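You operate a simulated robot arm through the tools that you are given. There is no shell and no other tool. Be economical: measure what you need, move in short steps, check, and stop when the job is done.

Carry out the task below with a simulated robot arm. There is one attempt and no reset: what you move stays moved.

TASK
Make the green press safe and brush the sawdust off its slide bed.
Fine: latch to SAFE before you brush; run the slide to WEDGE to get at it and leave it there; orange bench brush back on its mark. What is to be rubbed or washed off counts as gone when no trace of it is left.

The check looks at the end state, three seconds after you hand in, the way a careful person would. Anything else that was tipped, shoved, dropped, spilled or broken makes it a failure.

THE ROBOT
A 7-joint arm with a two-finger parallel gripper on a trunk, on a base that drives. Base frame: it is fixed to the floor where the robot stands at the start and does not move with it; the origin is under the middle of the robot, x ahead of it, y to its left, z up; the surface under the hand at the start is at about z = 0.82. Lengths are in m, angles in degrees, forces in N, time in s.
With the tool pointing down near the work surface it reaches from about 0.34 to 0.76 m from the robot's upright axis, wherever it stands. Its first joint turns from -115.0 to 115.0 degrees. Places, roughly: brush mark [0.3, -0.6, 0.8]; green press latch [0.5, -0.1, 0.8]; green press slide [0.4, -0.4, 0.9]; orange bench brush (7x3x5 cm) [0.3, -0.6, 0.8]; sawdust on the green press [0.4, -0.3, 0.8]. Payload 3.91 kg.
The TCP is the grasp point between the finger pads, 0.03 m short of the fingertips. In the tool frame z runs along the fingers and y along their closing line. The gripper opens to 0.11 m. The fingers are 0.02 m wide and 0.01 m thick; the gripper's body (0.048 by 0.112 m) begins 0.055 m behind the TCP.
Orientation is that of the tool frame in the base frame, as a unit quaternion [x, y, z, w]. With the fingers straight down and closing along the base's y, the tool's x points along the base's -x, its y along +y and its z along -z.

THE INTERFACE
- The arm moves only by the tool send_rows. Its argument "moves" is a list of rows, each an object (a shift or turn left out is 0, a gripper value left out holds the last) with "dp": the shift along the tool's x, y, z in units of 20 mm (1.0 is 20 mm), a list of three; "turn": the turn, a rotation vector about the tool's x, y, z in units of 4 degrees (1.0 is 4 degrees), a list of three. In form: [{"dp": [dx, dy, dz], "turn": [wx, wy, wz]}, ...]. A call has 1 to 10 rows; each row shifts and turns the commanded pose from where the row before left it, along the tool's axes as they then stand. "gripper" is the finger opening in m, from 0 to 0.11, set as the call begins (left out, the last holds). A call with a number of a shift or a turn outside -1 to 1 is refused whole. Rows are played at 5 a second. More than 0.05 m and 8.6 degrees between two rows, or a gripper value outside its range, and nothing of the call is played. Where a pose cannot be reached the arm comes as near as it can. A force on the tool above 40 N (or 10 N above the force at the start of the call, whichever is more), or a blocked arm, ends the call early, and 0.2 s more pass. The fingers move at their own pace (about 0.108 m/s each) and stop on an object; they squeeze with about 20 N. The grip force told is the motor's: it shows also when the fingers shut on nothing. Time passes only in rows, and 0.2 s behind the last, so rows that do not move let the fingers close. The reply holds the time, the measured pose of the TCP, the force on the tool along the base axes, the opening and the grip force, in the units named above and with some noise, with the torque about the TCP (base axes, N m) and any sound that the robot's microphone picked up, and new pictures: "pictures" is both (left out), scene, wrist or none.
- Cameras (640 x 400 px; columns grow to the right, rows downward): "scene" is now at [0.0009, 0.0963, 1.6156]; the picture's right is [-0.68, -0.73, 0.00], its down [-0.48, 0.45, -0.75] and it looks along [0.55, -0.51, -0.66] (base axes); focal length 269 px, centre (320, 200). "wrist" rides on the gripper at [0.072, 0.017, -0.103] in the tool frame; the picture's right is [-0.23, 0.97, 0.00], its down [-0.76, -0.18, -0.62] and it looks along [-0.61, -0.14, 0.78] (tool axes); focal length 222 px, centre (320, 200). There is no depth. A picture from a camera that has moved, and an enlarged one, comes with that camera's place and axes in the base frame and with its lens.
- lift_body(by): slides the trunk up (or, below 0, down) by that many m; the arm and the scene camera ride with it, the base frame stays. It gives what a move gives, with no picture.
- base_move(legs): drives the robot by 1 to 6 legs, each [ahead, turn to the left] in m and degrees, along the robot's own axes; the way and the turn of a leg run together, so that a leg with both is an arc; at most 1.5 m and 180 degrees a leg. The arm and the cameras ride along, it lands a little off, and it stops where it bumps. It gives what a move gives, and a new picture of the scene camera.
- head_to(pan, tilt): turns the head with the scene camera to pan (to the left, within 155 degrees either way) and tilt (down, from -29 to 69), counted from straight ahead of the robot. It gives what a move gives, and a new picture of the scene camera.
- zoom(camera, box): a new picture of the part [left, top, right, bottom] of that camera's present view, enlarged. It takes no simulated time.
- sign_off(): hands the job in; it is judged then, once.

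Work in short steps. Places have to be worked out from the pictures, the camera data and where the tool is seen: move nearer, look again, correct. Check each grasp and each placing, and mend what went wrong. You have 120 turns and 260 pictures in all, those below and enlarged ones among them. Open the gripper and draw the arm clear of the work before you hand the job in, unless the task says otherwise; then end with one line.

The tools are called after "Emit:" by a JSON object that holds its "fn" and its "kwargs". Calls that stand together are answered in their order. send_rows: Moves the arm, as the interface text tells. Its arguments: {"type":"object","properties":{"moves":{"type":"array","items":{"type":"object","properties":{"dp":{"type":"array","items":{"type":"number"}},"turn":{"type":"array","items":{"type":"number"}}}}},"gripper":{"type":"number"},"pictures":{"type":"string","enum":["both","scene","wrist","none"]}},"required":["moves"]} The other tools are called the same way: lift_body (by) slides the trunk up or down; base_move (legs) drives the base; head_to (pan, tilt) turns the head that bears the scene camera; zoom (camera, box) takes an enlarged picture of a part of a camera's view; sign_off () hands the job in.

At the start:

```text
time: 0.0
position: [0.4161, -0.2231, 1.1605]
orientation: [-0.003, 1.0, 0.0, 0.0]
force: [1.1, 0.8, 0.6]
moment: [-0.02, 0.02, 0.0]
opening: 0.1102
grasp_force: 0.1
trunk travel left (down, up): [-0.725, 0.265]
robot x, y, heading: [0.0025, 0.0003, 0.0]
head pan, tilt: [-43.2, 41.6]
```

scene: 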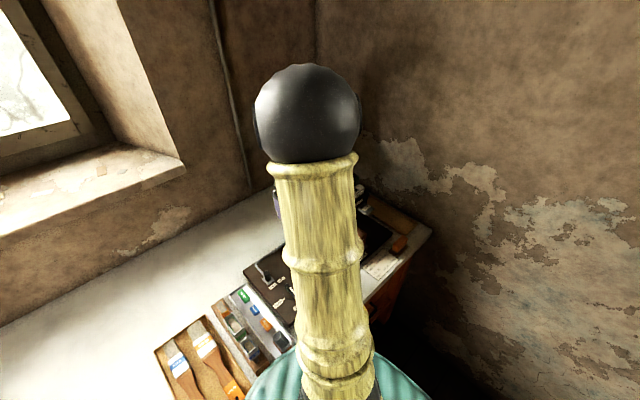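
wrist: 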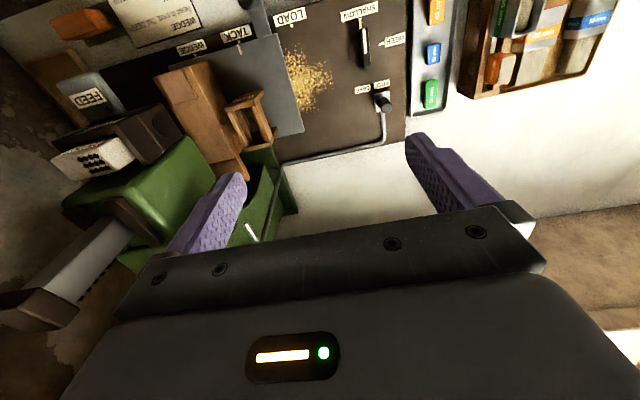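

The wrist view shows the press, its slide, a latch and the sawdust. I enlarge parts of it to read the labels.

Emit:
{"fn": "zoom", "kwargs": {"camera": "wrist", "box": [240, 0, 440, 160]}}

Emit:
{"fn": "zoom", "kwargs": {"camera": "wrist", "box": [40, 0, 300, 200]}}

Emit:
{"fn": "zoom", "kwargs": {"camera": "scene", "box": [150, 170, 450, 400]}}

```text
2.50 times, centred on (340, 80) of wrist
camera zoom: at [0.343, -0.2053, 1.2635], right [0.22, 0.97, 0.0], down [0.76, -0.17, 0.62], along [0.61, -0.14, -0.78], focal length 555 px, centre (270, 500)
```

zoom: 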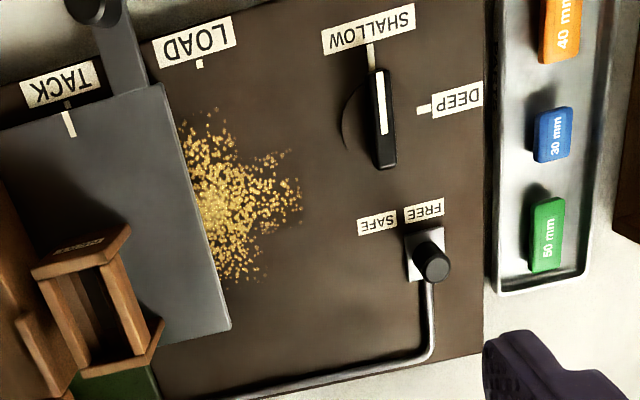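

```text
2.00 times, centred on (170, 100) of wrist
camera zoom: at [0.343, -0.2053, 1.2635], right [0.22, 0.97, 0.0], down [0.76, -0.17, 0.62], along [0.61, -0.14, -0.78], focal length 444 px, centre (620, 400)
```

zoom: 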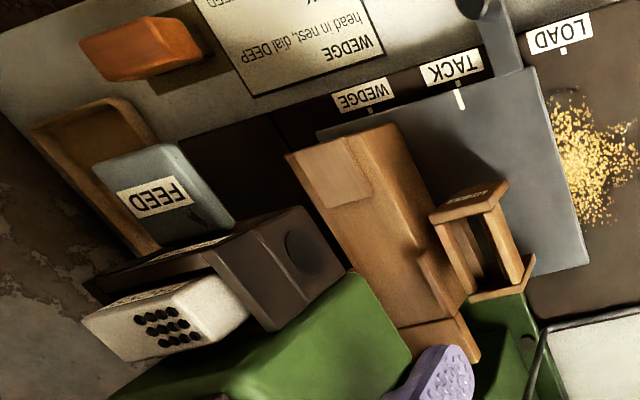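

```text
1.74 times, centred on (300, 285) of scene
camera zoom: at [0.0009, 0.0963, 1.6156], right [-0.68, -0.73, 0.0], down [-0.48, 0.45, -0.75], along [0.55, -0.51, -0.66], focal length 468 px, centre (355, 52)
```

zoom: 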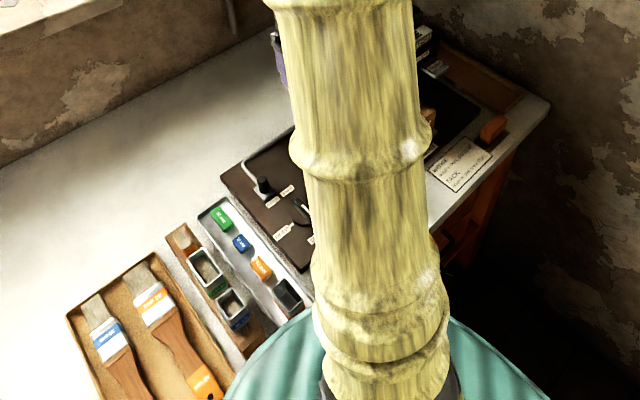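

The latch knob sits at about (0.47, -0.125), with FREE at +y and SAFE at -y. The slide's handle is at its near edge. I move the hand back and to the right so the wrist camera can read the card and see the handle and the brush.

Emit:
{"fn": "send_rows", "kwargs": {"moves": [{"dp": [0.6, -0.8, 0]}, {"dp": [0.6, -0.8, 0]}, {"dp": [0.6, -0.8, 0]}, {"dp": [0.6, -0.8, 0]}, {"dp": [0.6, -0.8, 0]}, {"dp": [0.6, -0.8, 0]}]}}

```text
time: 1.4
position: [0.3439, -0.3184, 1.1604]
orientation: [-0.003, 1.0, 0.0, 0.0]
force: [0.3, 0.2, 0.5]
moment: [0.01, -0.04, 0.01]
opening: 0.11
grasp_force: 0.1
trunk travel left (down, up): [-0.725, 0.265]
robot x, y, heading: [-0.0022, 0.0038, 0.1]
head pan, tilt: [-43.2, 41.6]
camera scene: at [0.0007, 0.0958, 1.6156], right [-0.68, -0.73, 0.0], down [-0.48, 0.45, -0.75], along [0.55, -0.51, -0.66], focal length 269 px, centre (320, 200)
camera wrist: at [0.2709, -0.3018, 1.2638], right [0.22, 0.97, 0.0], down [0.76, -0.17, 0.62], along [0.61, -0.14, -0.78], focal length 222 px, centre (320, 200)
```

scene: 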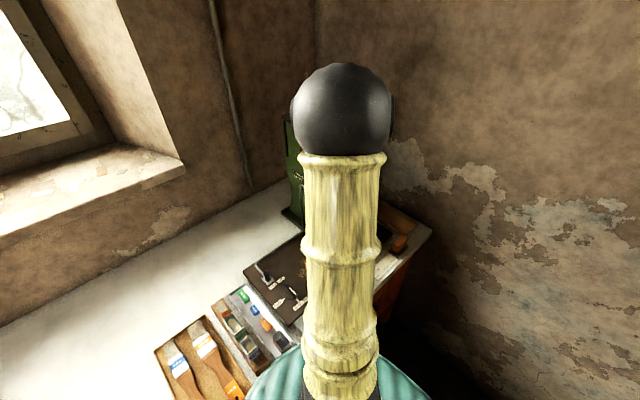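
wrist: 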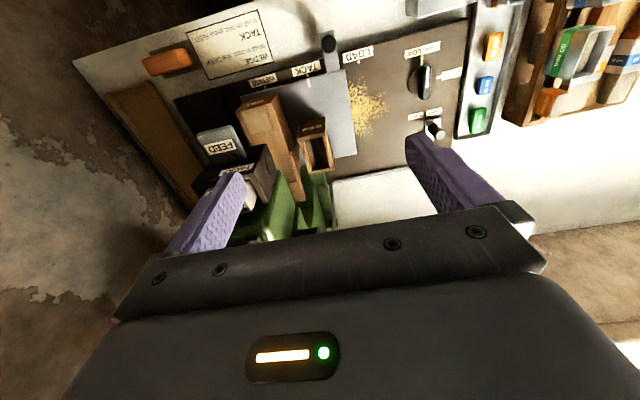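

Now I read the card and look closely at the slide, handle and latch.

Emit:
{"fn": "zoom", "kwargs": {"camera": "wrist", "box": [130, 0, 290, 100]}}

Emit:
{"fn": "zoom", "kwargs": {"camera": "wrist", "box": [180, 20, 360, 200]}}

Emit:
{"fn": "zoom", "kwargs": {"camera": "wrist", "box": [340, 30, 500, 150]}}

```text
4.00 times, centred on (210, 50) of wrist
camera zoom: at [0.2709, -0.3018, 1.2638], right [0.22, 0.97, 0.0], down [0.76, -0.17, 0.62], along [0.61, -0.14, -0.78], focal length 888 px, centre (760, 800)
```

zoom: 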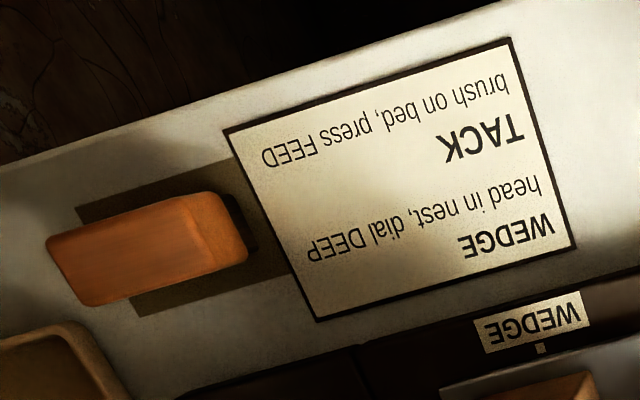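

```text
2.22 times, centred on (270, 110) of wrist
camera zoom: at [0.2709, -0.3018, 1.2638], right [0.22, 0.97, 0.0], down [0.76, -0.17, 0.62], along [0.61, -0.14, -0.78], focal length 494 px, centre (431, 400)
```

zoom: 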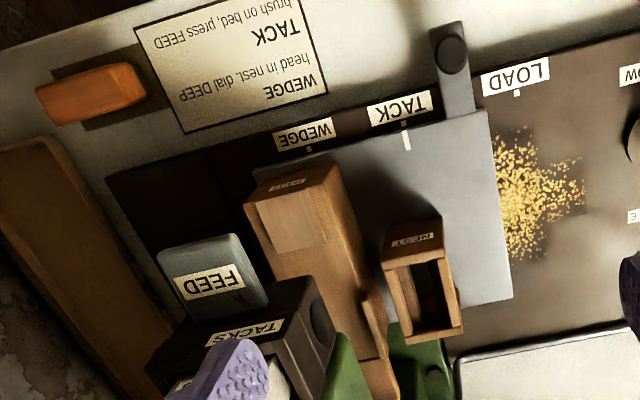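

```text
3.33 times, centred on (420, 90) of wrist
camera zoom: at [0.2709, -0.3018, 1.2638], right [0.22, 0.97, 0.0], down [0.76, -0.17, 0.62], along [0.61, -0.14, -0.78], focal length 740 px, centre (-13, 567)
```

zoom: 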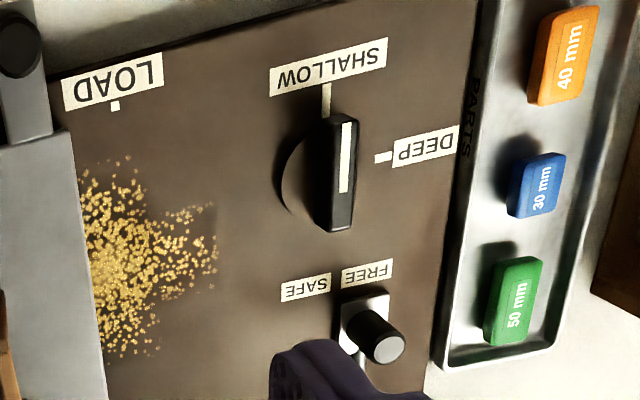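

The slide's white mark is at TACK and must move about 6 cm toward -y to reach WEDGE. The latch is on the FREE side, so I go in closer over the latch to see how it works.

Emit:
{"fn": "send_rows", "kwargs": {"moves": [{"dp": [-0.15, 1, 0.6]}, {"dp": [-0.15, 1, 0.6]}, {"dp": [-0.15, 1, 0.6]}, {"dp": [-0.15, 1, 0.6]}, {"dp": [-0.15, 1, 0.6]}, {"dp": [-0.15, 1, 0.6]}, {"dp": [-0.15, 1, 0.6]}, {"dp": [-0.15, 1, 0.6]}, {"dp": [-0.15, 1, 0.6]}, {"dp": [-0.15, 1, 0.6]}]}}

```text
time: 3.6
position: [0.3721, -0.119, 1.0402]
orientation: [-0.003, 1.0, 0.0, 0.0]
force: [0.5, 0.5, -0.3]
moment: [0.02, 0.03, -0.02]
opening: 0.1101
grasp_force: 0.0
trunk travel left (down, up): [-0.725, 0.265]
robot x, y, heading: [-0.0005, 0.0012, -0.2]
head pan, tilt: [-43.2, 41.6]
camera scene: at [0.0013, 0.0967, 1.6155], right [-0.68, -0.73, 0.0], down [-0.48, 0.45, -0.75], along [0.55, -0.51, -0.66], focal length 269 px, centre (320, 200)
camera wrist: at [0.3003, -0.1011, 1.144], right [0.22, 0.97, 0.0], down [0.76, -0.17, 0.62], along [0.61, -0.14, -0.78], focal length 222 px, centre (320, 200)
```

scene: 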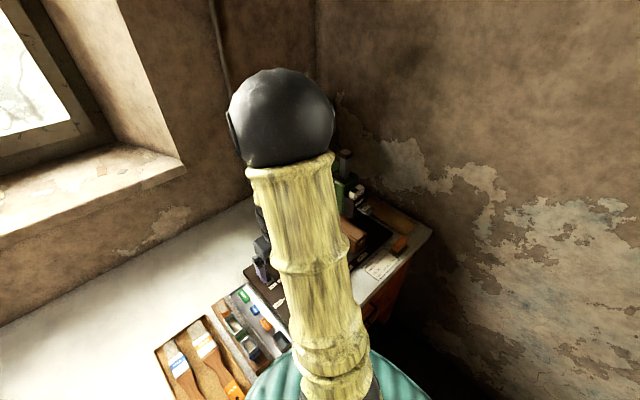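
wrist: 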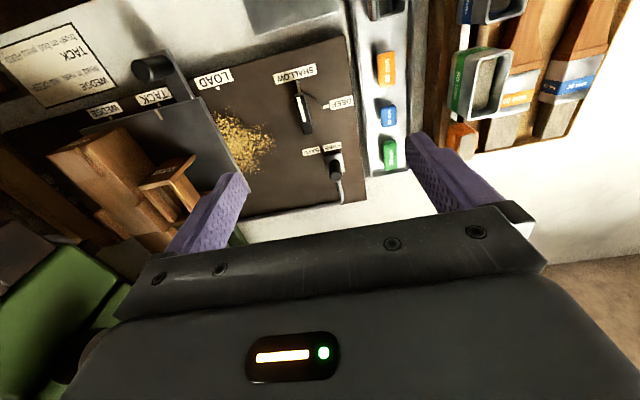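

Emit:
{"fn": "zoom", "kwargs": {"camera": "wrist", "box": [270, 120, 390, 200]}}

Emit:
{"fn": "zoom", "kwargs": {"camera": "wrist", "box": [0, 40, 280, 260]}}

Emit:
{"fn": "zoom", "kwargs": {"camera": "scene", "box": [220, 130, 450, 330]}}

```text
5.00 times, centred on (330, 160) of wrist
camera zoom: at [0.3003, -0.1011, 1.144], right [0.22, 0.97, 0.0], down [0.76, -0.17, 0.62], along [0.61, -0.14, -0.78], focal length 1111 px, centre (270, 400)
```

zoom: 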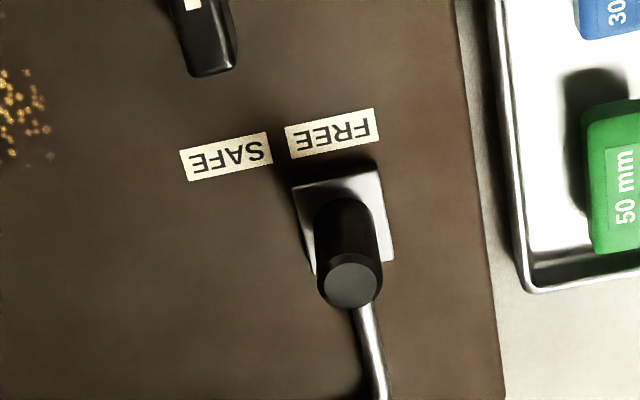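

```text
1.82 times, centred on (140, 150) of wrist
camera zoom: at [0.3003, -0.1011, 1.144], right [0.22, 0.97, 0.0], down [0.76, -0.17, 0.62], along [0.61, -0.14, -0.78], focal length 404 px, centre (647, 291)
```

zoom: 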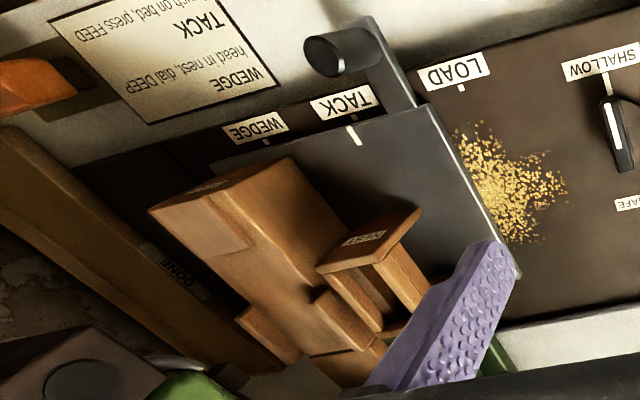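

```text
2.00 times, centred on (335, 230) of scene
camera zoom: at [0.0013, 0.0967, 1.6155], right [-0.68, -0.73, 0.0], down [-0.48, 0.45, -0.75], along [0.55, -0.51, -0.66], focal length 538 px, centre (290, 140)
```

zoom: 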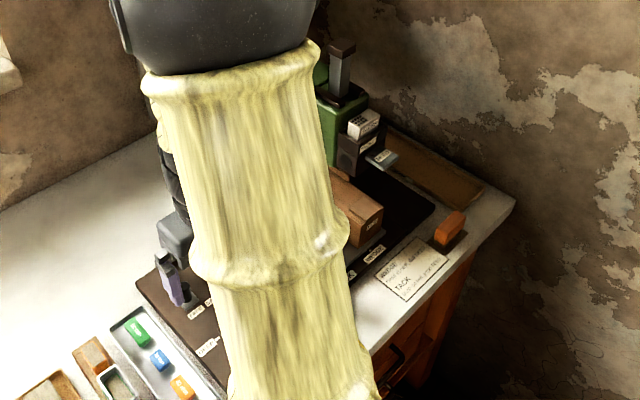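

The latch is a sliding square plate with an upright knob at about (0.476, -0.118), top z about 0.87. SAFE lies about 3.2 cm toward -y. I narrow the gripper and move above the knob.

Emit:
{"fn": "send_rows", "kwargs": {"moves": [{"dp": [-0.87, 0, 0.8]}, {"dp": [-0.87, 0, 0.8]}, {"dp": [-0.87, 0, 0.8]}, {"dp": [-0.87, 0, 0.8]}, {"dp": [-0.87, 0, 0.8]}, {"dp": [-0.87, 0, 0.8]}], "gripper": 0.055}}

```text
time: 5.0
position: [0.4784, -0.1187, 0.9452]
orientation: [-0.003, 1.0, 0.0, 0.0]
force: [0.0, 0.0, -0.2]
moment: [-0.03, 0.03, 0.01]
opening: 0.0551
grasp_force: 0.1
trunk travel left (down, up): [-0.725, 0.265]
robot x, y, heading: [0.0004, -0.0014, -0.0]
head pan, tilt: [-43.2, 41.6]
camera scene: at [0.0017, 0.0962, 1.6156], right [-0.68, -0.73, 0.0], down [-0.48, 0.45, -0.75], along [0.54, -0.51, -0.66], focal length 269 px, centre (320, 200)
camera wrist: at [0.407, -0.1009, 1.0483], right [0.22, 0.97, 0.0], down [0.76, -0.17, 0.62], along [0.61, -0.14, -0.78], focal length 222 px, centre (320, 200)
```

scene: 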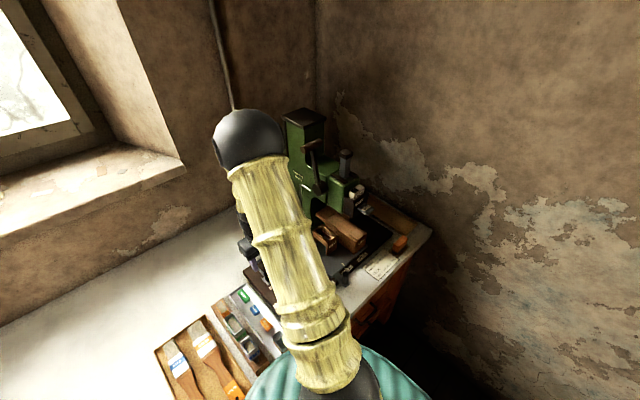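
wrist: 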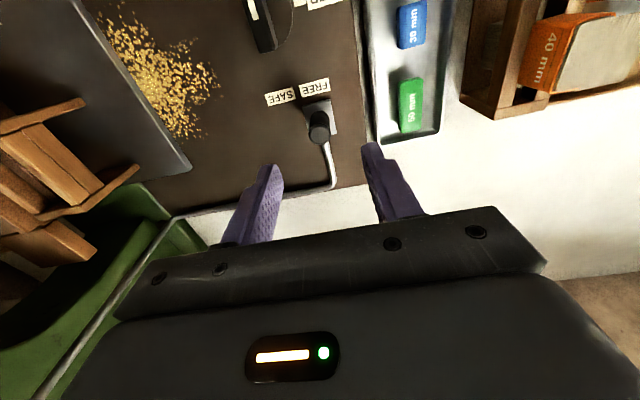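

The knob is re-measured at (0.476, -0.118), right below the hand. I go down around it.

Emit:
{"fn": "send_rows", "kwargs": {"moves": [{"dp": [0.05, 0, 0.85]}, {"dp": [0.05, 0, 0.85]}, {"dp": [0, 0, 0.85]}, {"dp": [0, 0, 0.85]}], "pictures": "wrist"}}

```text
time: 6.0
position: [0.4747, -0.1198, 0.8743]
orientation: [-0.003, 1.0, 0.0, 0.0]
force: [1.0, 0.3, 0.6]
moment: [0.0, 0.01, -0.01]
opening: 0.055
grasp_force: 0.0
trunk travel left (down, up): [-0.725, 0.265]
robot x, y, heading: [-0.0001, 0.0009, 0.0]
head pan, tilt: [-43.2, 41.6]
camera wrist: at [0.4029, -0.1016, 0.9787], right [0.22, 0.97, 0.0], down [0.76, -0.17, 0.62], along [0.61, -0.14, -0.78], focal length 222 px, centre (320, 200)
```

wrist: 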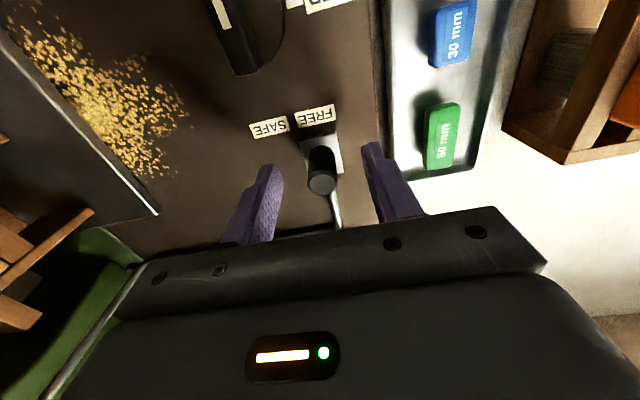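

The knob lies between the fingers, so I close on it.

Emit:
{"fn": "send_rows", "kwargs": {"moves": [{"dp": [0, 0, 0]}, {"dp": [0, 0, 0]}, {"dp": [0, 0, 0]}], "gripper": 0, "pictures": "wrist"}}

```text
time: 6.8
position: [0.4744, -0.1188, 0.8767]
orientation: [-0.002, 1.0, 0.0, 0.0]
force: [-0.1, 0.3, -1.4]
moment: [-0.32, -0.17, 0.02]
opening: 0.0189
grasp_force: 45.2
trunk travel left (down, up): [-0.725, 0.265]
robot x, y, heading: [0.001, -0.0015, -0.1]
head pan, tilt: [-43.2, 41.6]
camera wrist: at [0.4026, -0.1016, 0.9789], right [0.22, 0.97, 0.0], down [0.76, -0.17, 0.62], along [0.61, -0.14, -0.78], focal length 222 px, centre (320, 200)
```

wrist: 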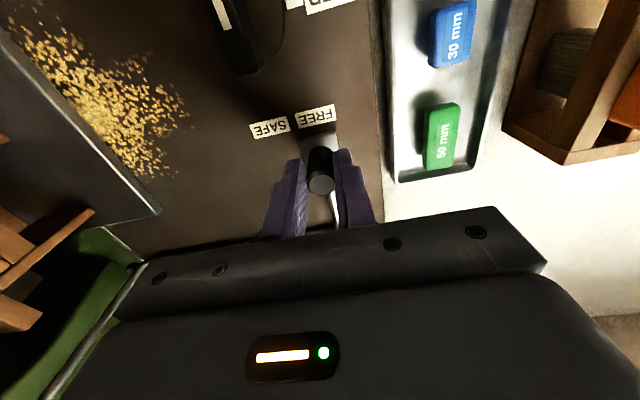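

Gripped at 1.9 cm. I slide it slowly toward -y (SAFE) and watch the force.

Emit:
{"fn": "send_rows", "kwargs": {"moves": [{"dp": [0, -0.4, 0]}, {"dp": [0, -0.4, 0]}, {"dp": [0, -0.4, 0]}, {"dp": [0, -0.4, 0]}], "pictures": "wrist"}}

```text
time: 7.8
position: [0.4753, -0.1489, 0.8751]
orientation: [-0.003, 1.0, 0.002, -0.002]
force: [-5.3, 8.9, -1.4]
moment: [-0.13, -0.8, 0.0]
opening: 0.0189
grasp_force: 45.1
trunk travel left (down, up): [-0.725, 0.265]
robot x, y, heading: [0.0001, -0.0036, -0.0]
head pan, tilt: [-43.2, 41.6]
camera wrist: at [0.403, -0.1318, 0.979], right [0.22, 0.97, 0.0], down [0.76, -0.17, 0.62], along [0.61, -0.14, -0.78], focal length 222 px, centre (320, 200)
```

wrist: 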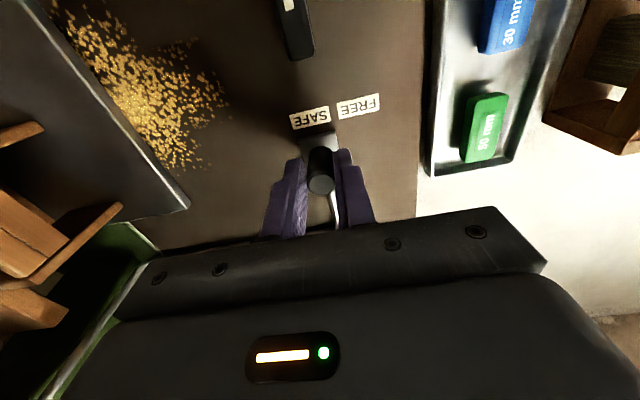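

The plate now lies below SAFE. I nudge it a little further to find the stop.

Emit:
{"fn": "send_rows", "kwargs": {"moves": [{"dp": [0, -0.25, 0]}, {"dp": [0, 0, 0]}], "pictures": "wrist"}}

```text
time: 8.4
position: [0.4756, -0.1495, 0.8752]
orientation: [-0.005, 1.0, 0.001, -0.002]
force: [-6.9, 35.7, -7.9]
moment: [0.52, -0.4, 0.39]
opening: 0.0191
grasp_force: 45.0
trunk travel left (down, up): [-0.725, 0.265]
robot x, y, heading: [-0.002, 0.0014, 0.0]
head pan, tilt: [-43.2, 41.6]
camera wrist: at [0.4033, -0.1329, 0.9793], right [0.22, 0.98, 0.0], down [0.77, -0.17, 0.62], along [0.61, -0.13, -0.78], focal length 222 px, centre (320, 200)
```

wrist: 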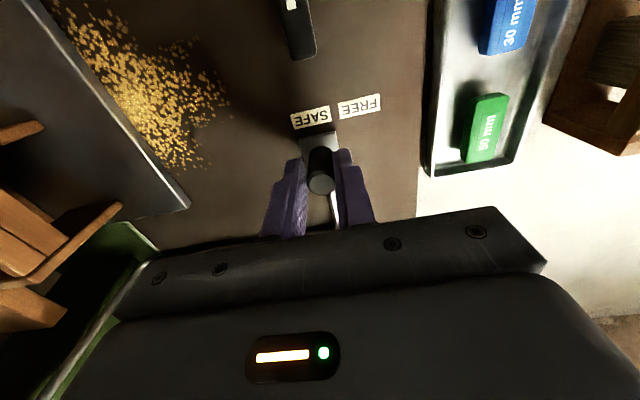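

The stop is reached at y = -0.149, so the latch is at SAFE. I release, relax the push and rise.

Emit:
{"fn": "send_rows", "kwargs": {"moves": [{"dp": [0, 0.25, 0]}, {"dp": [0, 0, 0]}], "pictures": "none"}}

Emit:
{"fn": "send_rows", "kwargs": {"moves": [{"dp": [0, 0, 0]}, {"dp": [0, 0, 0]}, {"dp": [0, 0, -1]}, {"dp": [0, 0, -1]}, {"dp": [0, 0, -1]}, {"dp": [0.5, 0, -1]}, {"dp": [0.5, 0, -1]}], "gripper": 0.05, "pictures": "wrist"}}

```text
time: 9.0
position: [0.4742, -0.1493, 0.8763]
orientation: [-0.002, 1.0, 0.0, -0.001]
force: [-4.9, 21.2, -14.3]
moment: [0.9, 0.76, 0.15]
opening: 0.0187
grasp_force: 44.5
trunk travel left (down, up): [-0.725, 0.265]
robot x, y, heading: [-0.0008, -0.0033, 0.0]
head pan, tilt: [-43.2, 41.6]
```

```text
time: 10.6
position: [0.4556, -0.1515, 0.9755]
orientation: [-0.002, 1.0, 0.0, 0.0]
force: [0.0, 0.3, -0.6]
moment: [0.0, -0.03, -0.04]
opening: 0.0501
grasp_force: 0.1
trunk travel left (down, up): [-0.725, 0.265]
robot x, y, heading: [0.0011, 0.0023, -0.2]
head pan, tilt: [-43.2, 41.6]
camera wrist: at [0.3827, -0.1321, 1.0796], right [0.22, 0.97, 0.0], down [0.76, -0.17, 0.62], along [0.61, -0.14, -0.78], focal length 222 px, centre (320, 200)
```

wrist: 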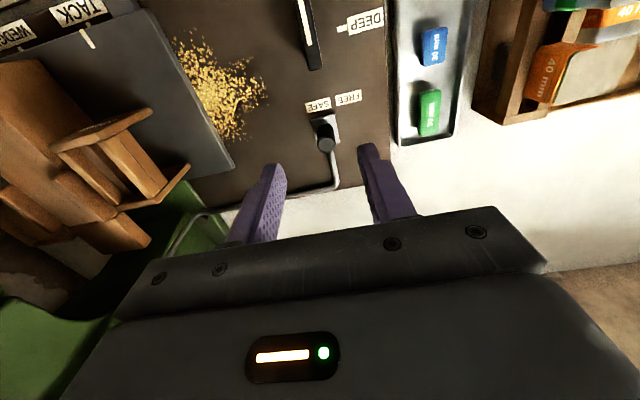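

I check the latch's final place.

Emit:
{"fn": "zoom", "kwargs": {"camera": "wrist", "box": [270, 70, 390, 160]}}

```text
4.44 times, centred on (330, 115) of wrist
camera zoom: at [0.3827, -0.1321, 1.0796], right [0.22, 0.97, 0.0], down [0.76, -0.17, 0.62], along [0.61, -0.14, -0.78], focal length 987 px, centre (276, 578)
```

zoom: 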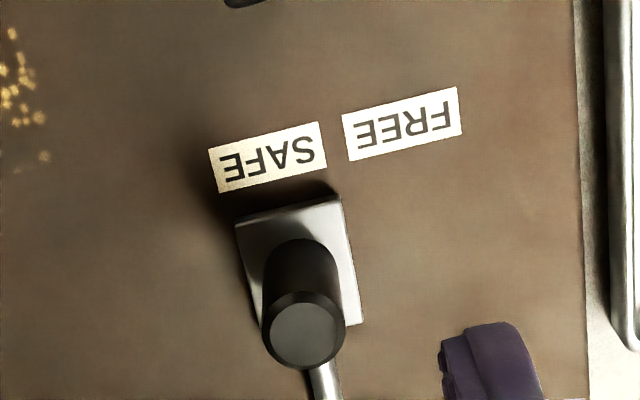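

The latch is at SAFE. Before moving the slide, I look at what stands on or near it.

Emit:
{"fn": "send_rows", "kwargs": {"moves": [{"dp": [0.9, -0.8, -0.6]}, {"dp": [0.9, -0.8, -0.6]}, {"dp": [0.9, -0.8, -0.6]}, {"dp": [0.9, -0.8, -0.6]}, {"dp": [0.9, -0.8, -0.6]}, {"dp": [0.9, -0.8, -0.6]}, {"dp": [0.9, -0.8, -0.4]}, {"dp": [0, -0.6, 0]}]}}

Emit:
{"fn": "zoom", "kwargs": {"camera": "wrist", "box": [160, 20, 400, 190]}}

Emit:
{"fn": "zoom", "kwargs": {"camera": "scene", "box": [220, 100, 450, 330]}}

```text
time: 12.4
position: [0.3295, -0.2742, 1.0556]
orientation: [-0.003, 1.0, 0.0, 0.0]
force: [0.0, 0.5, 0.6]
moment: [0.03, 0.02, -0.01]
opening: 0.0503
grasp_force: 0.1
trunk travel left (down, up): [-0.725, 0.265]
robot x, y, heading: [0.0006, -0.001, -0.2]
head pan, tilt: [-43.2, 41.6]
camera scene: at [0.0011, 0.096, 1.6156], right [-0.68, -0.73, 0.0], down [-0.48, 0.45, -0.75], along [0.55, -0.51, -0.66], focal length 269 px, centre (320, 200)
camera wrist: at [0.2573, -0.2574, 1.1596], right [0.22, 0.98, 0.0], down [0.76, -0.17, 0.62], along [0.61, -0.14, -0.78], focal length 222 px, centre (320, 200)
```

scene: 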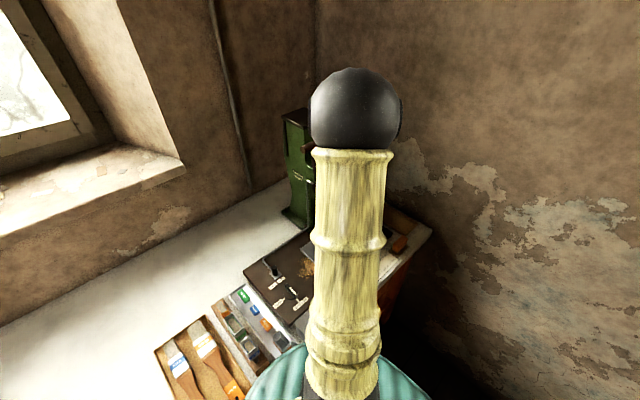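
wrist: 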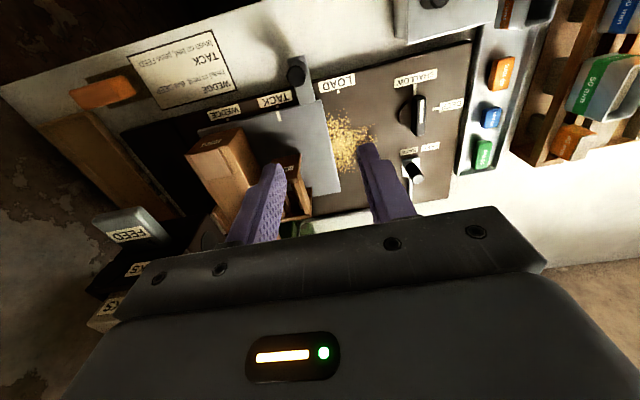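

```text
2.35 times, centred on (280, 105) of wrist
camera zoom: at [0.2573, -0.2574, 1.1596], right [0.22, 0.98, 0.0], down [0.76, -0.17, 0.62], along [0.61, -0.14, -0.78], focal length 523 px, centre (414, 424)
```

zoom: 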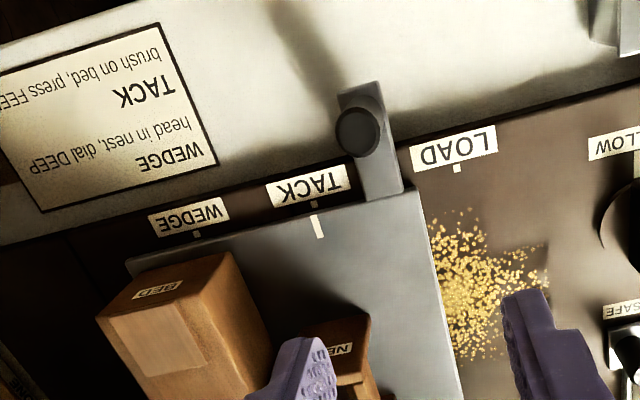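

```text
1.74 times, centred on (335, 215) of scene
camera zoom: at [0.0011, 0.096, 1.6156], right [-0.68, -0.73, 0.0], down [-0.48, 0.45, -0.75], along [0.55, -0.51, -0.66], focal length 468 px, centre (294, 174)
```

zoom: 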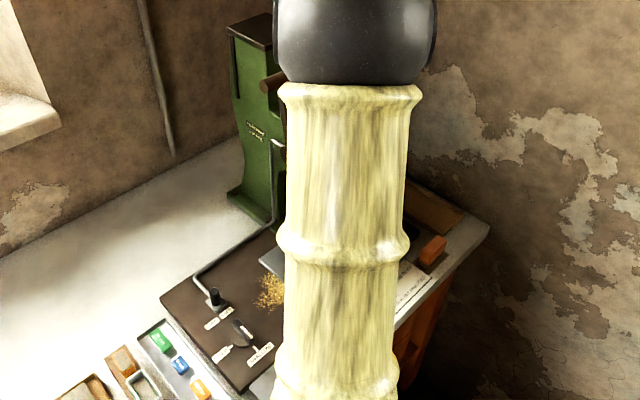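

BED and NEST blocks ride on the slide plate. The handle knob top is again measured at (0.298, -0.295, 0.874), and the slide's travel to WEDGE is about -0.08 m. I move above the knob.

Emit:
{"fn": "send_rows", "kwargs": {"moves": [{"dp": [0.26, -0.18, 0.85]}, {"dp": [0.26, -0.18, 0.85]}, {"dp": [0.26, -0.18, 0.85]}, {"dp": [0.26, -0.18, 0.85]}, {"dp": [0.26, -0.18, 0.85]}, {"dp": [0.26, -0.18, 0.85]}], "gripper": 0.06, "pictures": "wrist"}}

```text
time: 13.8
position: [0.2977, -0.2967, 0.9538]
orientation: [-0.002, 1.0, 0.0, 0.0]
force: [0.1, 0.2, 0.4]
moment: [0.0, -0.01, 0.01]
opening: 0.06
grasp_force: 0.0
trunk travel left (down, up): [-0.725, 0.265]
robot x, y, heading: [0.0006, 0.0002, 0.1]
head pan, tilt: [-43.2, 41.6]
camera wrist: at [0.2262, -0.2806, 1.0572], right [0.22, 0.97, 0.0], down [0.76, -0.17, 0.62], along [0.61, -0.14, -0.78], focal length 222 px, centre (320, 200)
```

wrist: 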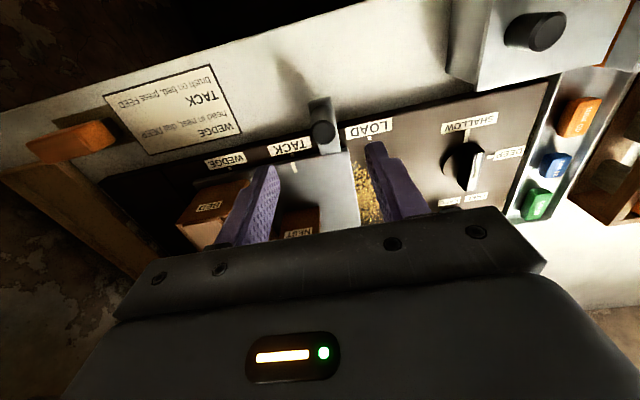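

The knob is right below, so I descend and close on it.

Emit:
{"fn": "send_rows", "kwargs": {"moves": [{"dp": [0, 0, 0.8]}, {"dp": [0, 0, 0.8]}, {"dp": [0, 0, 0.8]}, {"dp": [0, 0, 0.8]}, {"dp": [0, 0, 0.6]}], "pictures": "wrist"}}

Emit:
{"fn": "send_rows", "kwargs": {"moves": [{"dp": [0, 0, 0]}, {"dp": [0, 0, 0]}, {"dp": [0, 0, 0]}], "gripper": 0, "pictures": "wrist"}}

```text
time: 15.0
position: [0.3001, -0.2967, 0.8778]
orientation: [-0.002, 1.0, 0.0, 0.0]
force: [-0.3, -0.1, 0.1]
moment: [-0.02, 0.02, 0.03]
opening: 0.0601
grasp_force: 0.1
trunk travel left (down, up): [-0.725, 0.265]
robot x, y, heading: [0.0008, -0.0014, 0.1]
head pan, tilt: [-43.2, 41.6]
camera wrist: at [0.2268, -0.2805, 0.9815], right [0.22, 0.97, 0.0], down [0.76, -0.17, 0.62], along [0.61, -0.14, -0.78], focal length 222 px, centre (320, 200)
```

wrist: 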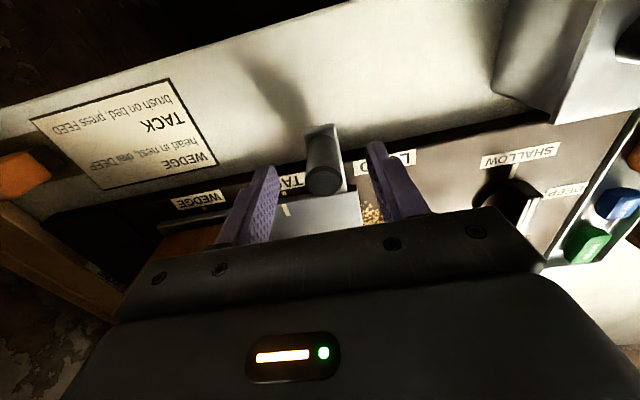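

```text
time: 15.8
position: [0.2994, -0.2973, 0.8779]
orientation: [-0.003, 1.0, 0.0, 0.0]
force: [-0.6, 2.6, -4.0]
moment: [-0.59, -0.07, 0.03]
opening: 0.0218
grasp_force: 45.3
trunk travel left (down, up): [-0.725, 0.265]
robot x, y, heading: [0.0001, 0.0004, -0.2]
head pan, tilt: [-43.2, 41.6]
camera wrist: at [0.2267, -0.28, 0.9816], right [0.22, 0.97, 0.0], down [0.76, -0.17, 0.62], along [0.61, -0.14, -0.78], focal length 222 px, centre (320, 200)
```

wrist: 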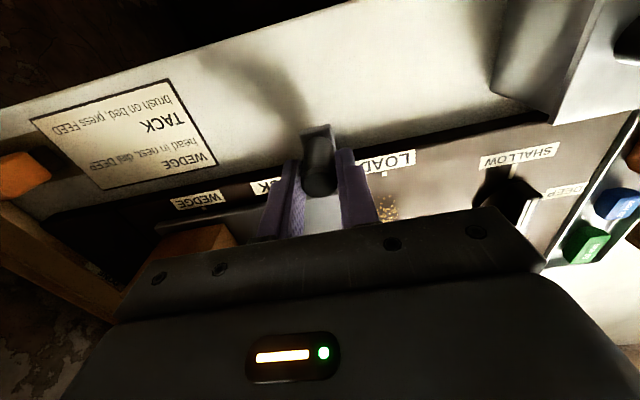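

The knob is gripped at 2.2 cm. I slide 6 cm toward -y in small rows.

Emit:
{"fn": "send_rows", "kwargs": {"moves": [{"dp": [0, -0.5, 0]}, {"dp": [0, -0.5, 0]}, {"dp": [0, -0.5, 0]}, {"dp": [0, -0.5, 0]}, {"dp": [0, -0.5, 0]}, {"dp": [0, -0.5, 0]}], "pictures": "wrist"}}

```text
time: 17.2
position: [0.2995, -0.3576, 0.8796]
orientation: [-0.002, 1.0, -0.001, 0.0]
force: [1.9, -0.5, -3.8]
moment: [0.55, -0.4, 0.0]
opening: 0.0218
grasp_force: 45.0
trunk travel left (down, up): [-0.725, 0.265]
robot x, y, heading: [-0.0023, -0.0013, 0.1]
head pan, tilt: [-43.2, 41.6]
camera wrist: at [0.227, -0.3393, 0.9816], right [0.22, 0.97, 0.0], down [0.76, -0.17, 0.62], along [0.61, -0.14, -0.78], focal length 222 px, centre (320, 200)
```

wrist: 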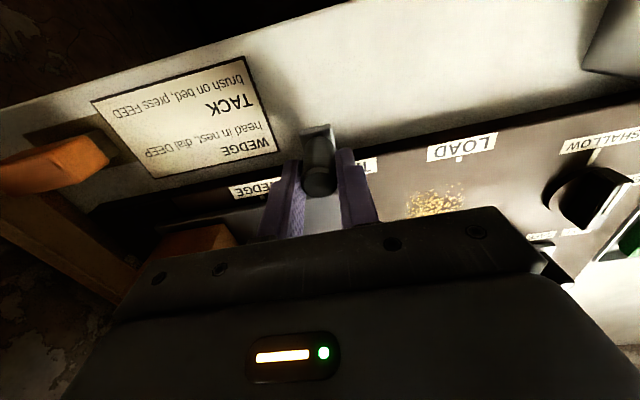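

The slide moves freely. I go on 2 cm, then look.

Emit:
{"fn": "send_rows", "kwargs": {"moves": [{"dp": [0, -0.3, 0]}, {"dp": [0, -0.3, 0]}, {"dp": [0, -0.3, 0]}, {"dp": [0, 0, 0]}], "pictures": "wrist"}}

Emit:
{"fn": "zoom", "kwargs": {"camera": "wrist", "box": [200, 120, 440, 240]}}

```text
time: 18.2
position: [0.2986, -0.3738, 0.8781]
orientation: [-0.003, 1.0, -0.001, 0.0]
force: [4.8, -1.8, 11.0]
moment: [0.71, 1.17, 0.07]
opening: 0.0216
grasp_force: 44.8
trunk travel left (down, up): [-0.725, 0.265]
robot x, y, heading: [0.0017, 0.0033, -0.1]
head pan, tilt: [-43.2, 41.6]
camera wrist: at [0.2271, -0.3572, 0.9815], right [0.22, 0.97, 0.0], down [0.76, -0.17, 0.62], along [0.61, -0.14, -0.78], focal length 222 px, centre (320, 200)
```

wrist: 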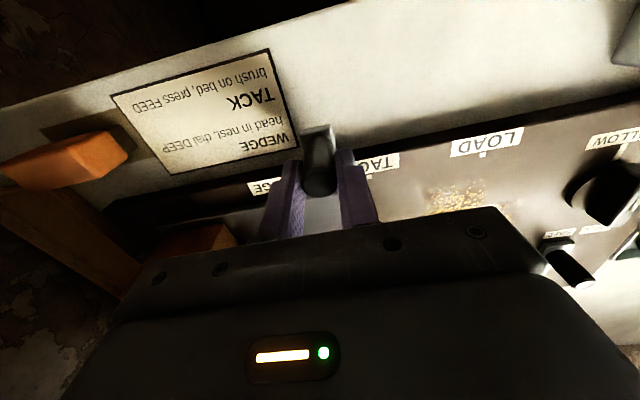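

```text
2.67 times, centred on (320, 180) of wrist
camera zoom: at [0.2271, -0.3572, 0.9815], right [0.22, 0.97, 0.0], down [0.76, -0.17, 0.62], along [0.61, -0.14, -0.78], focal length 592 px, centre (320, 253)
```

zoom: 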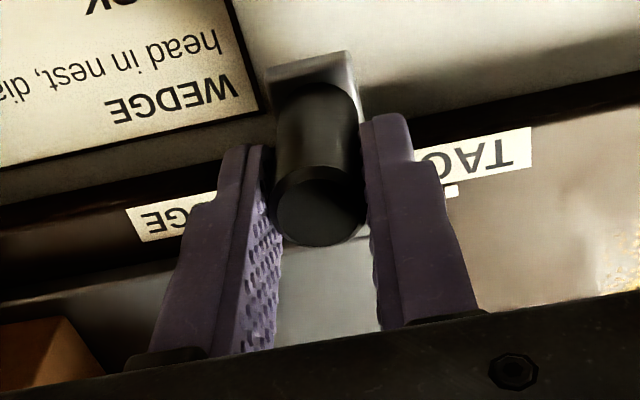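

The mark is hidden by a finger. I release, rise and inspect.

Emit:
{"fn": "send_rows", "kwargs": {"moves": [{"dp": [0, 0, 0]}, {"dp": [0, 0, 0]}, {"dp": [0, 0, -1]}, {"dp": [0, 0, -1]}, {"dp": [0, 0, -1]}, {"dp": [0, 0, -1]}, {"dp": [0, 0, -1]}, {"dp": [0, 0, -1]}], "gripper": 0.06, "pictures": "wrist"}}

Emit:
{"fn": "zoom", "kwargs": {"camera": "wrist", "box": [220, 80, 460, 230]}}

```text
time: 20.0
position: [0.2996, -0.3739, 0.997]
orientation: [-0.002, 1.0, 0.0, 0.001]
force: [0.6, 0.5, 0.6]
moment: [0.03, -0.02, -0.02]
opening: 0.0597
grasp_force: 0.1
trunk travel left (down, up): [-0.725, 0.265]
robot x, y, heading: [-0.0014, -0.0, 0.3]
head pan, tilt: [-43.2, 41.6]
camera wrist: at [0.2273, -0.357, 1.1007], right [0.22, 0.97, 0.0], down [0.76, -0.17, 0.62], along [0.61, -0.14, -0.78], focal length 222 px, centre (320, 200)
```

wrist: 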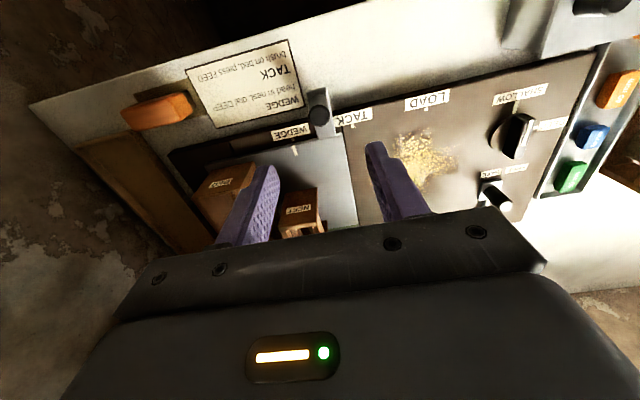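

```text
2.67 times, centred on (340, 155) of wrist
camera zoom: at [0.2273, -0.357, 1.1007], right [0.22, 0.97, 0.0], down [0.76, -0.17, 0.62], along [0.61, -0.14, -0.78], focal length 592 px, centre (267, 320)
```

zoom: 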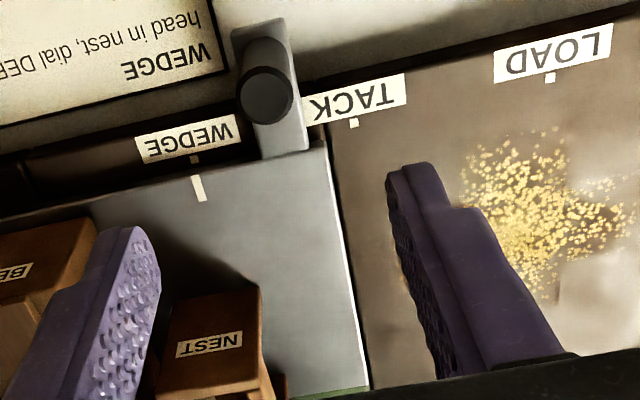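

The mark looks aligned with the WEDGE tick. I magnify to make sure.

Emit:
{"fn": "zoom", "kwargs": {"camera": "wrist", "box": [265, 115, 325, 165]}}

```text
8.00 times, centred on (295, 140) of wrist
camera zoom: at [0.2273, -0.357, 1.1007], right [0.22, 0.97, 0.0], down [0.76, -0.17, 0.62], along [0.61, -0.14, -0.78], focal length 1777 px, centre (520, 680)
```

zoom: 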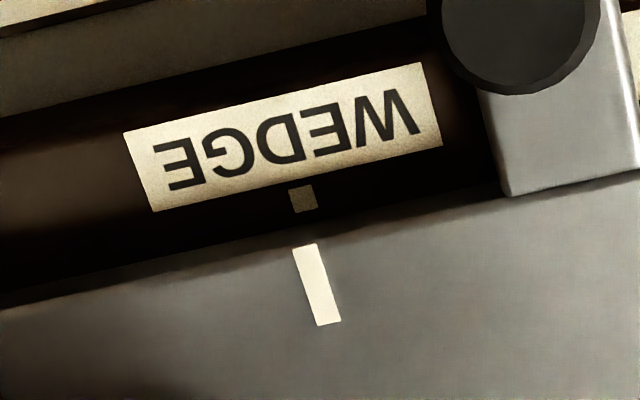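

Nearly aligned, within about 1-2 mm. To take out the height parallax, I put the camera at the same y as the tick and look again.

Emit:
{"fn": "send_rows", "kwargs": {"moves": [{"dp": [0, -0.76, 0]}, {"dp": [0, -0.76, 0]}, {"dp": [0, -0.76, 0]}, {"dp": [0, -0.76, 0]}, {"dp": [0, 0, 0]}], "pictures": "wrist"}}

Emit:
{"fn": "zoom", "kwargs": {"camera": "wrist", "box": [320, 90, 400, 150]}}

```text
time: 21.2
position: [0.299, -0.4353, 0.998]
orientation: [-0.003, 1.0, 0.0, 0.001]
force: [0.1, 0.4, -0.2]
moment: [-0.01, -0.01, 0.05]
opening: 0.0601
grasp_force: 0.1
trunk travel left (down, up): [-0.725, 0.265]
robot x, y, heading: [-0.0026, 0.002, -0.2]
head pan, tilt: [-43.2, 41.6]
camera wrist: at [0.2279, -0.4185, 1.1011], right [0.22, 0.97, 0.0], down [0.76, -0.17, 0.62], along [0.61, -0.14, -0.78], focal length 222 px, centre (320, 200)
```

wrist: 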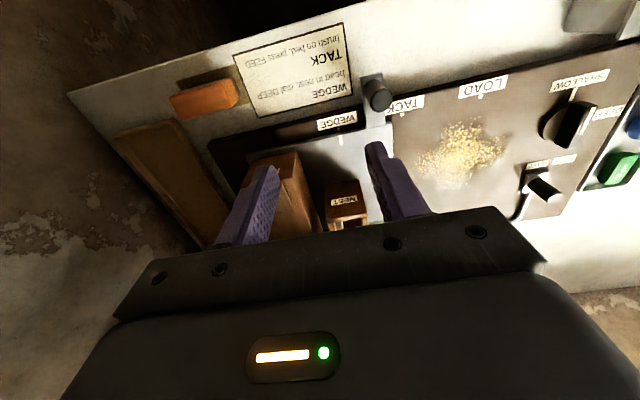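

```text
6.67 times, centred on (360, 120) of wrist
camera zoom: at [0.2279, -0.4185, 1.1011], right [0.22, 0.97, 0.0], down [0.76, -0.17, 0.62], along [0.61, -0.14, -0.78], focal length 1481 px, centre (53, 733)
```

zoom: 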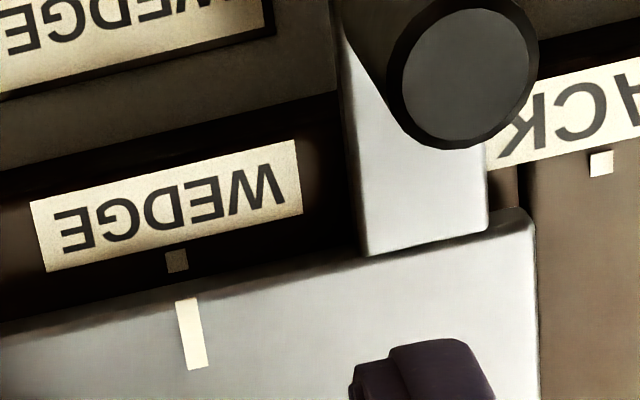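

The mark is within 1 mm of the WEDGE tick, which is good. Next is the brush, so I look at it closely.

Emit:
{"fn": "send_rows", "kwargs": {"moves": [{"dp": [0.7, -0.9, -0.6]}, {"dp": [0.7, -0.9, -0.6]}, {"dp": [0.3, -0.9, -0.6]}, {"dp": [0.3, -0.9, -0.6]}], "pictures": "wrist"}}

Emit:
{"fn": "zoom", "kwargs": {"camera": "wrist", "box": [200, 70, 340, 180]}}

```text
time: 22.2
position: [0.2591, -0.5072, 1.0446]
orientation: [-0.003, 1.0, 0.0, 0.0]
force: [-0.5, -0.1, -0.9]
moment: [-0.03, -0.04, 0.02]
opening: 0.0601
grasp_force: 0.0
trunk travel left (down, up): [-0.725, 0.265]
robot x, y, heading: [-0.0018, -0.0024, -0.2]
head pan, tilt: [-43.2, 41.6]
camera wrist: at [0.1866, -0.4913, 1.1491], right [0.22, 0.97, 0.0], down [0.76, -0.17, 0.62], along [0.61, -0.14, -0.78], focal length 222 px, centre (320, 200)
```

wrist: 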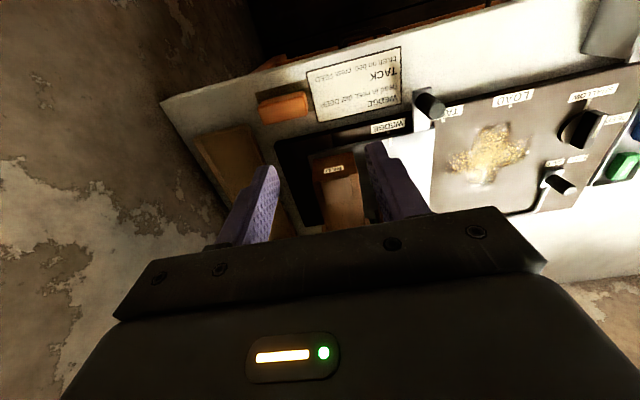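

```text
3.64 times, centred on (270, 125) of wrist
camera zoom: at [0.1866, -0.4913, 1.1491], right [0.22, 0.97, 0.0], down [0.76, -0.17, 0.62], along [0.61, -0.14, -0.78], focal length 808 px, centre (502, 473)
```

zoom: 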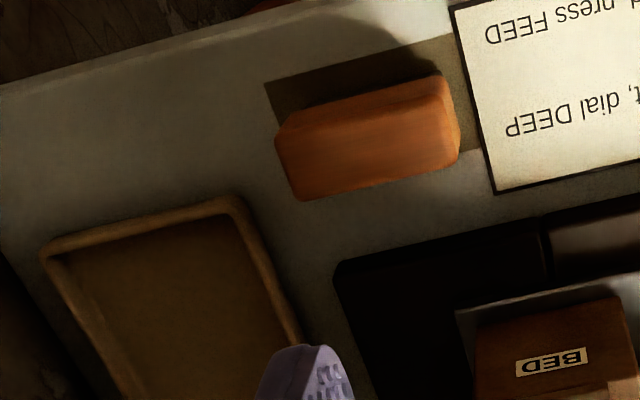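

The brush stands on its mark, centred at about (0.26, -0.556), with its long side along y and its top at about z = 0.87. I turn the tool 90° so the fingers close along x, across its 3 cm width.

Emit:
{"fn": "send_rows", "kwargs": {"moves": [{"turn": [0, 0, 1]}, {"turn": [0, 0, 1]}, {"turn": [0, 0, 1]}, {"turn": [0, 0, 1]}, {"turn": [0, 0, 1]}, {"turn": [0, 0, 1]}, {"turn": [0, 0, 1]}, {"turn": [0, 0, 1]}, {"turn": [0, 0, 1]}, {"turn": [0, 0, 1]}], "pictures": "none"}}

Emit:
{"fn": "send_rows", "kwargs": {"moves": [{"turn": [0, 0, 1]}, {"turn": [0, 0, 1]}, {"turn": [0, 0, 1]}, {"turn": [0, 0, 1]}, {"turn": [0, 0, 1]}, {"turn": [0, 0, 1]}, {"turn": [0, 0, 1]}, {"turn": [0, 0, 1]}, {"turn": [0, 0, 1]}, {"turn": [0, 0, 1]}], "pictures": "none"}}

Emit:
{"fn": "send_rows", "kwargs": {"moves": [{"turn": [0, 0, 1]}, {"turn": [0, 0, 1]}, {"turn": [0, 0, 0.5]}, {"dp": [0, 0, 0]}], "pictures": "both"}}

```text
time: 24.4
position: [0.2601, -0.5063, 1.0442]
orientation: [0.34, 0.94, 0.0, 0.0]
force: [-0.6, 0.7, -0.3]
moment: [-0.03, 0.03, 0.0]
opening: 0.06
grasp_force: 0.1
trunk travel left (down, up): [-0.725, 0.265]
robot x, y, heading: [0.0008, 0.0016, -0.1]
head pan, tilt: [-43.2, 41.6]
```

```text
time: 26.6
position: [0.2596, -0.5074, 1.0452]
orientation: [0.642, 0.767, 0.001, 0.0]
force: [-0.7, -0.6, 0.6]
moment: [0.03, 0.01, 0.0]
opening: 0.0601
grasp_force: 0.1
trunk travel left (down, up): [-0.725, 0.265]
robot x, y, heading: [-0.0012, -0.0003, 0.3]
head pan, tilt: [-43.2, 41.6]
```

```text
time: 27.6
position: [0.2593, -0.5063, 1.0441]
orientation: [0.706, 0.709, 0.0, -0.001]
force: [0.0, 0.6, 0.0]
moment: [-0.01, -0.02, -0.02]
opening: 0.06
grasp_force: 0.1
trunk travel left (down, up): [-0.725, 0.265]
robot x, y, heading: [0.0024, -0.0013, 0.4]
head pan, tilt: [-43.2, 41.6]
camera scene: at [0.0008, 0.0963, 1.6156], right [-0.68, -0.73, 0.0], down [-0.48, 0.45, -0.75], along [0.55, -0.51, -0.66], focal length 269 px, centre (320, 200)
camera wrist: at [0.277, -0.4343, 1.149], right [0.97, -0.22, 0.0], down [-0.17, -0.76, 0.62], along [-0.14, -0.61, -0.78], focal length 222 px, centre (320, 200)
```

scene: 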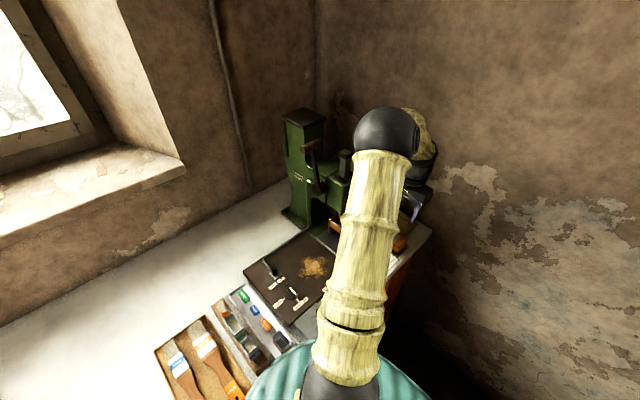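
wrist: 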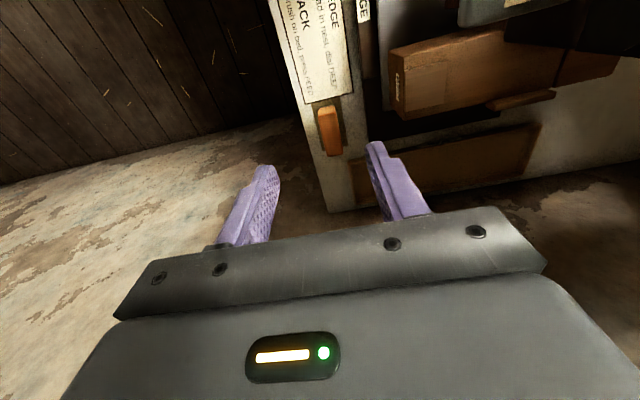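

Emit:
{"fn": "zoom", "kwargs": {"camera": "wrist", "box": [280, 80, 380, 170]}}

Emit:
{"fn": "zoom", "kwargs": {"camera": "scene", "box": [230, 220, 350, 320]}}

```text
4.44 times, centred on (330, 125) of wrist
camera zoom: at [0.277, -0.4343, 1.149], right [0.97, -0.22, 0.0], down [-0.17, -0.76, 0.62], along [-0.14, -0.61, -0.78], focal length 987 px, centre (276, 533)
```

zoom: 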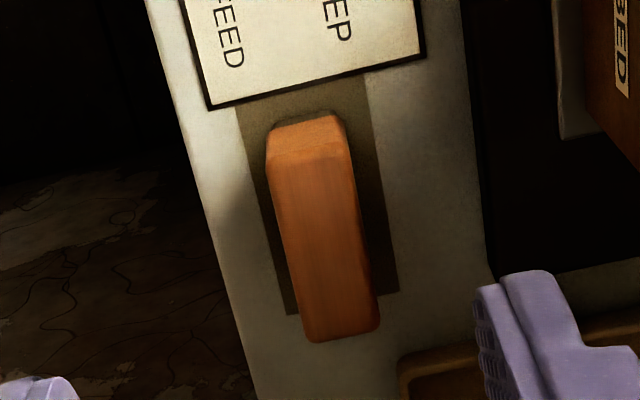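

```text
4.00 times, centred on (290, 270) of scene
camera zoom: at [0.0008, 0.0963, 1.6156], right [-0.68, -0.73, 0.0], down [-0.48, 0.45, -0.75], along [0.55, -0.51, -0.66], focal length 1077 px, centre (440, -80)
```

zoom: 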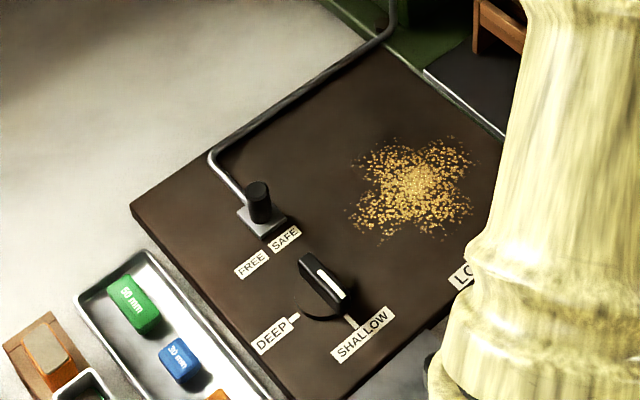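

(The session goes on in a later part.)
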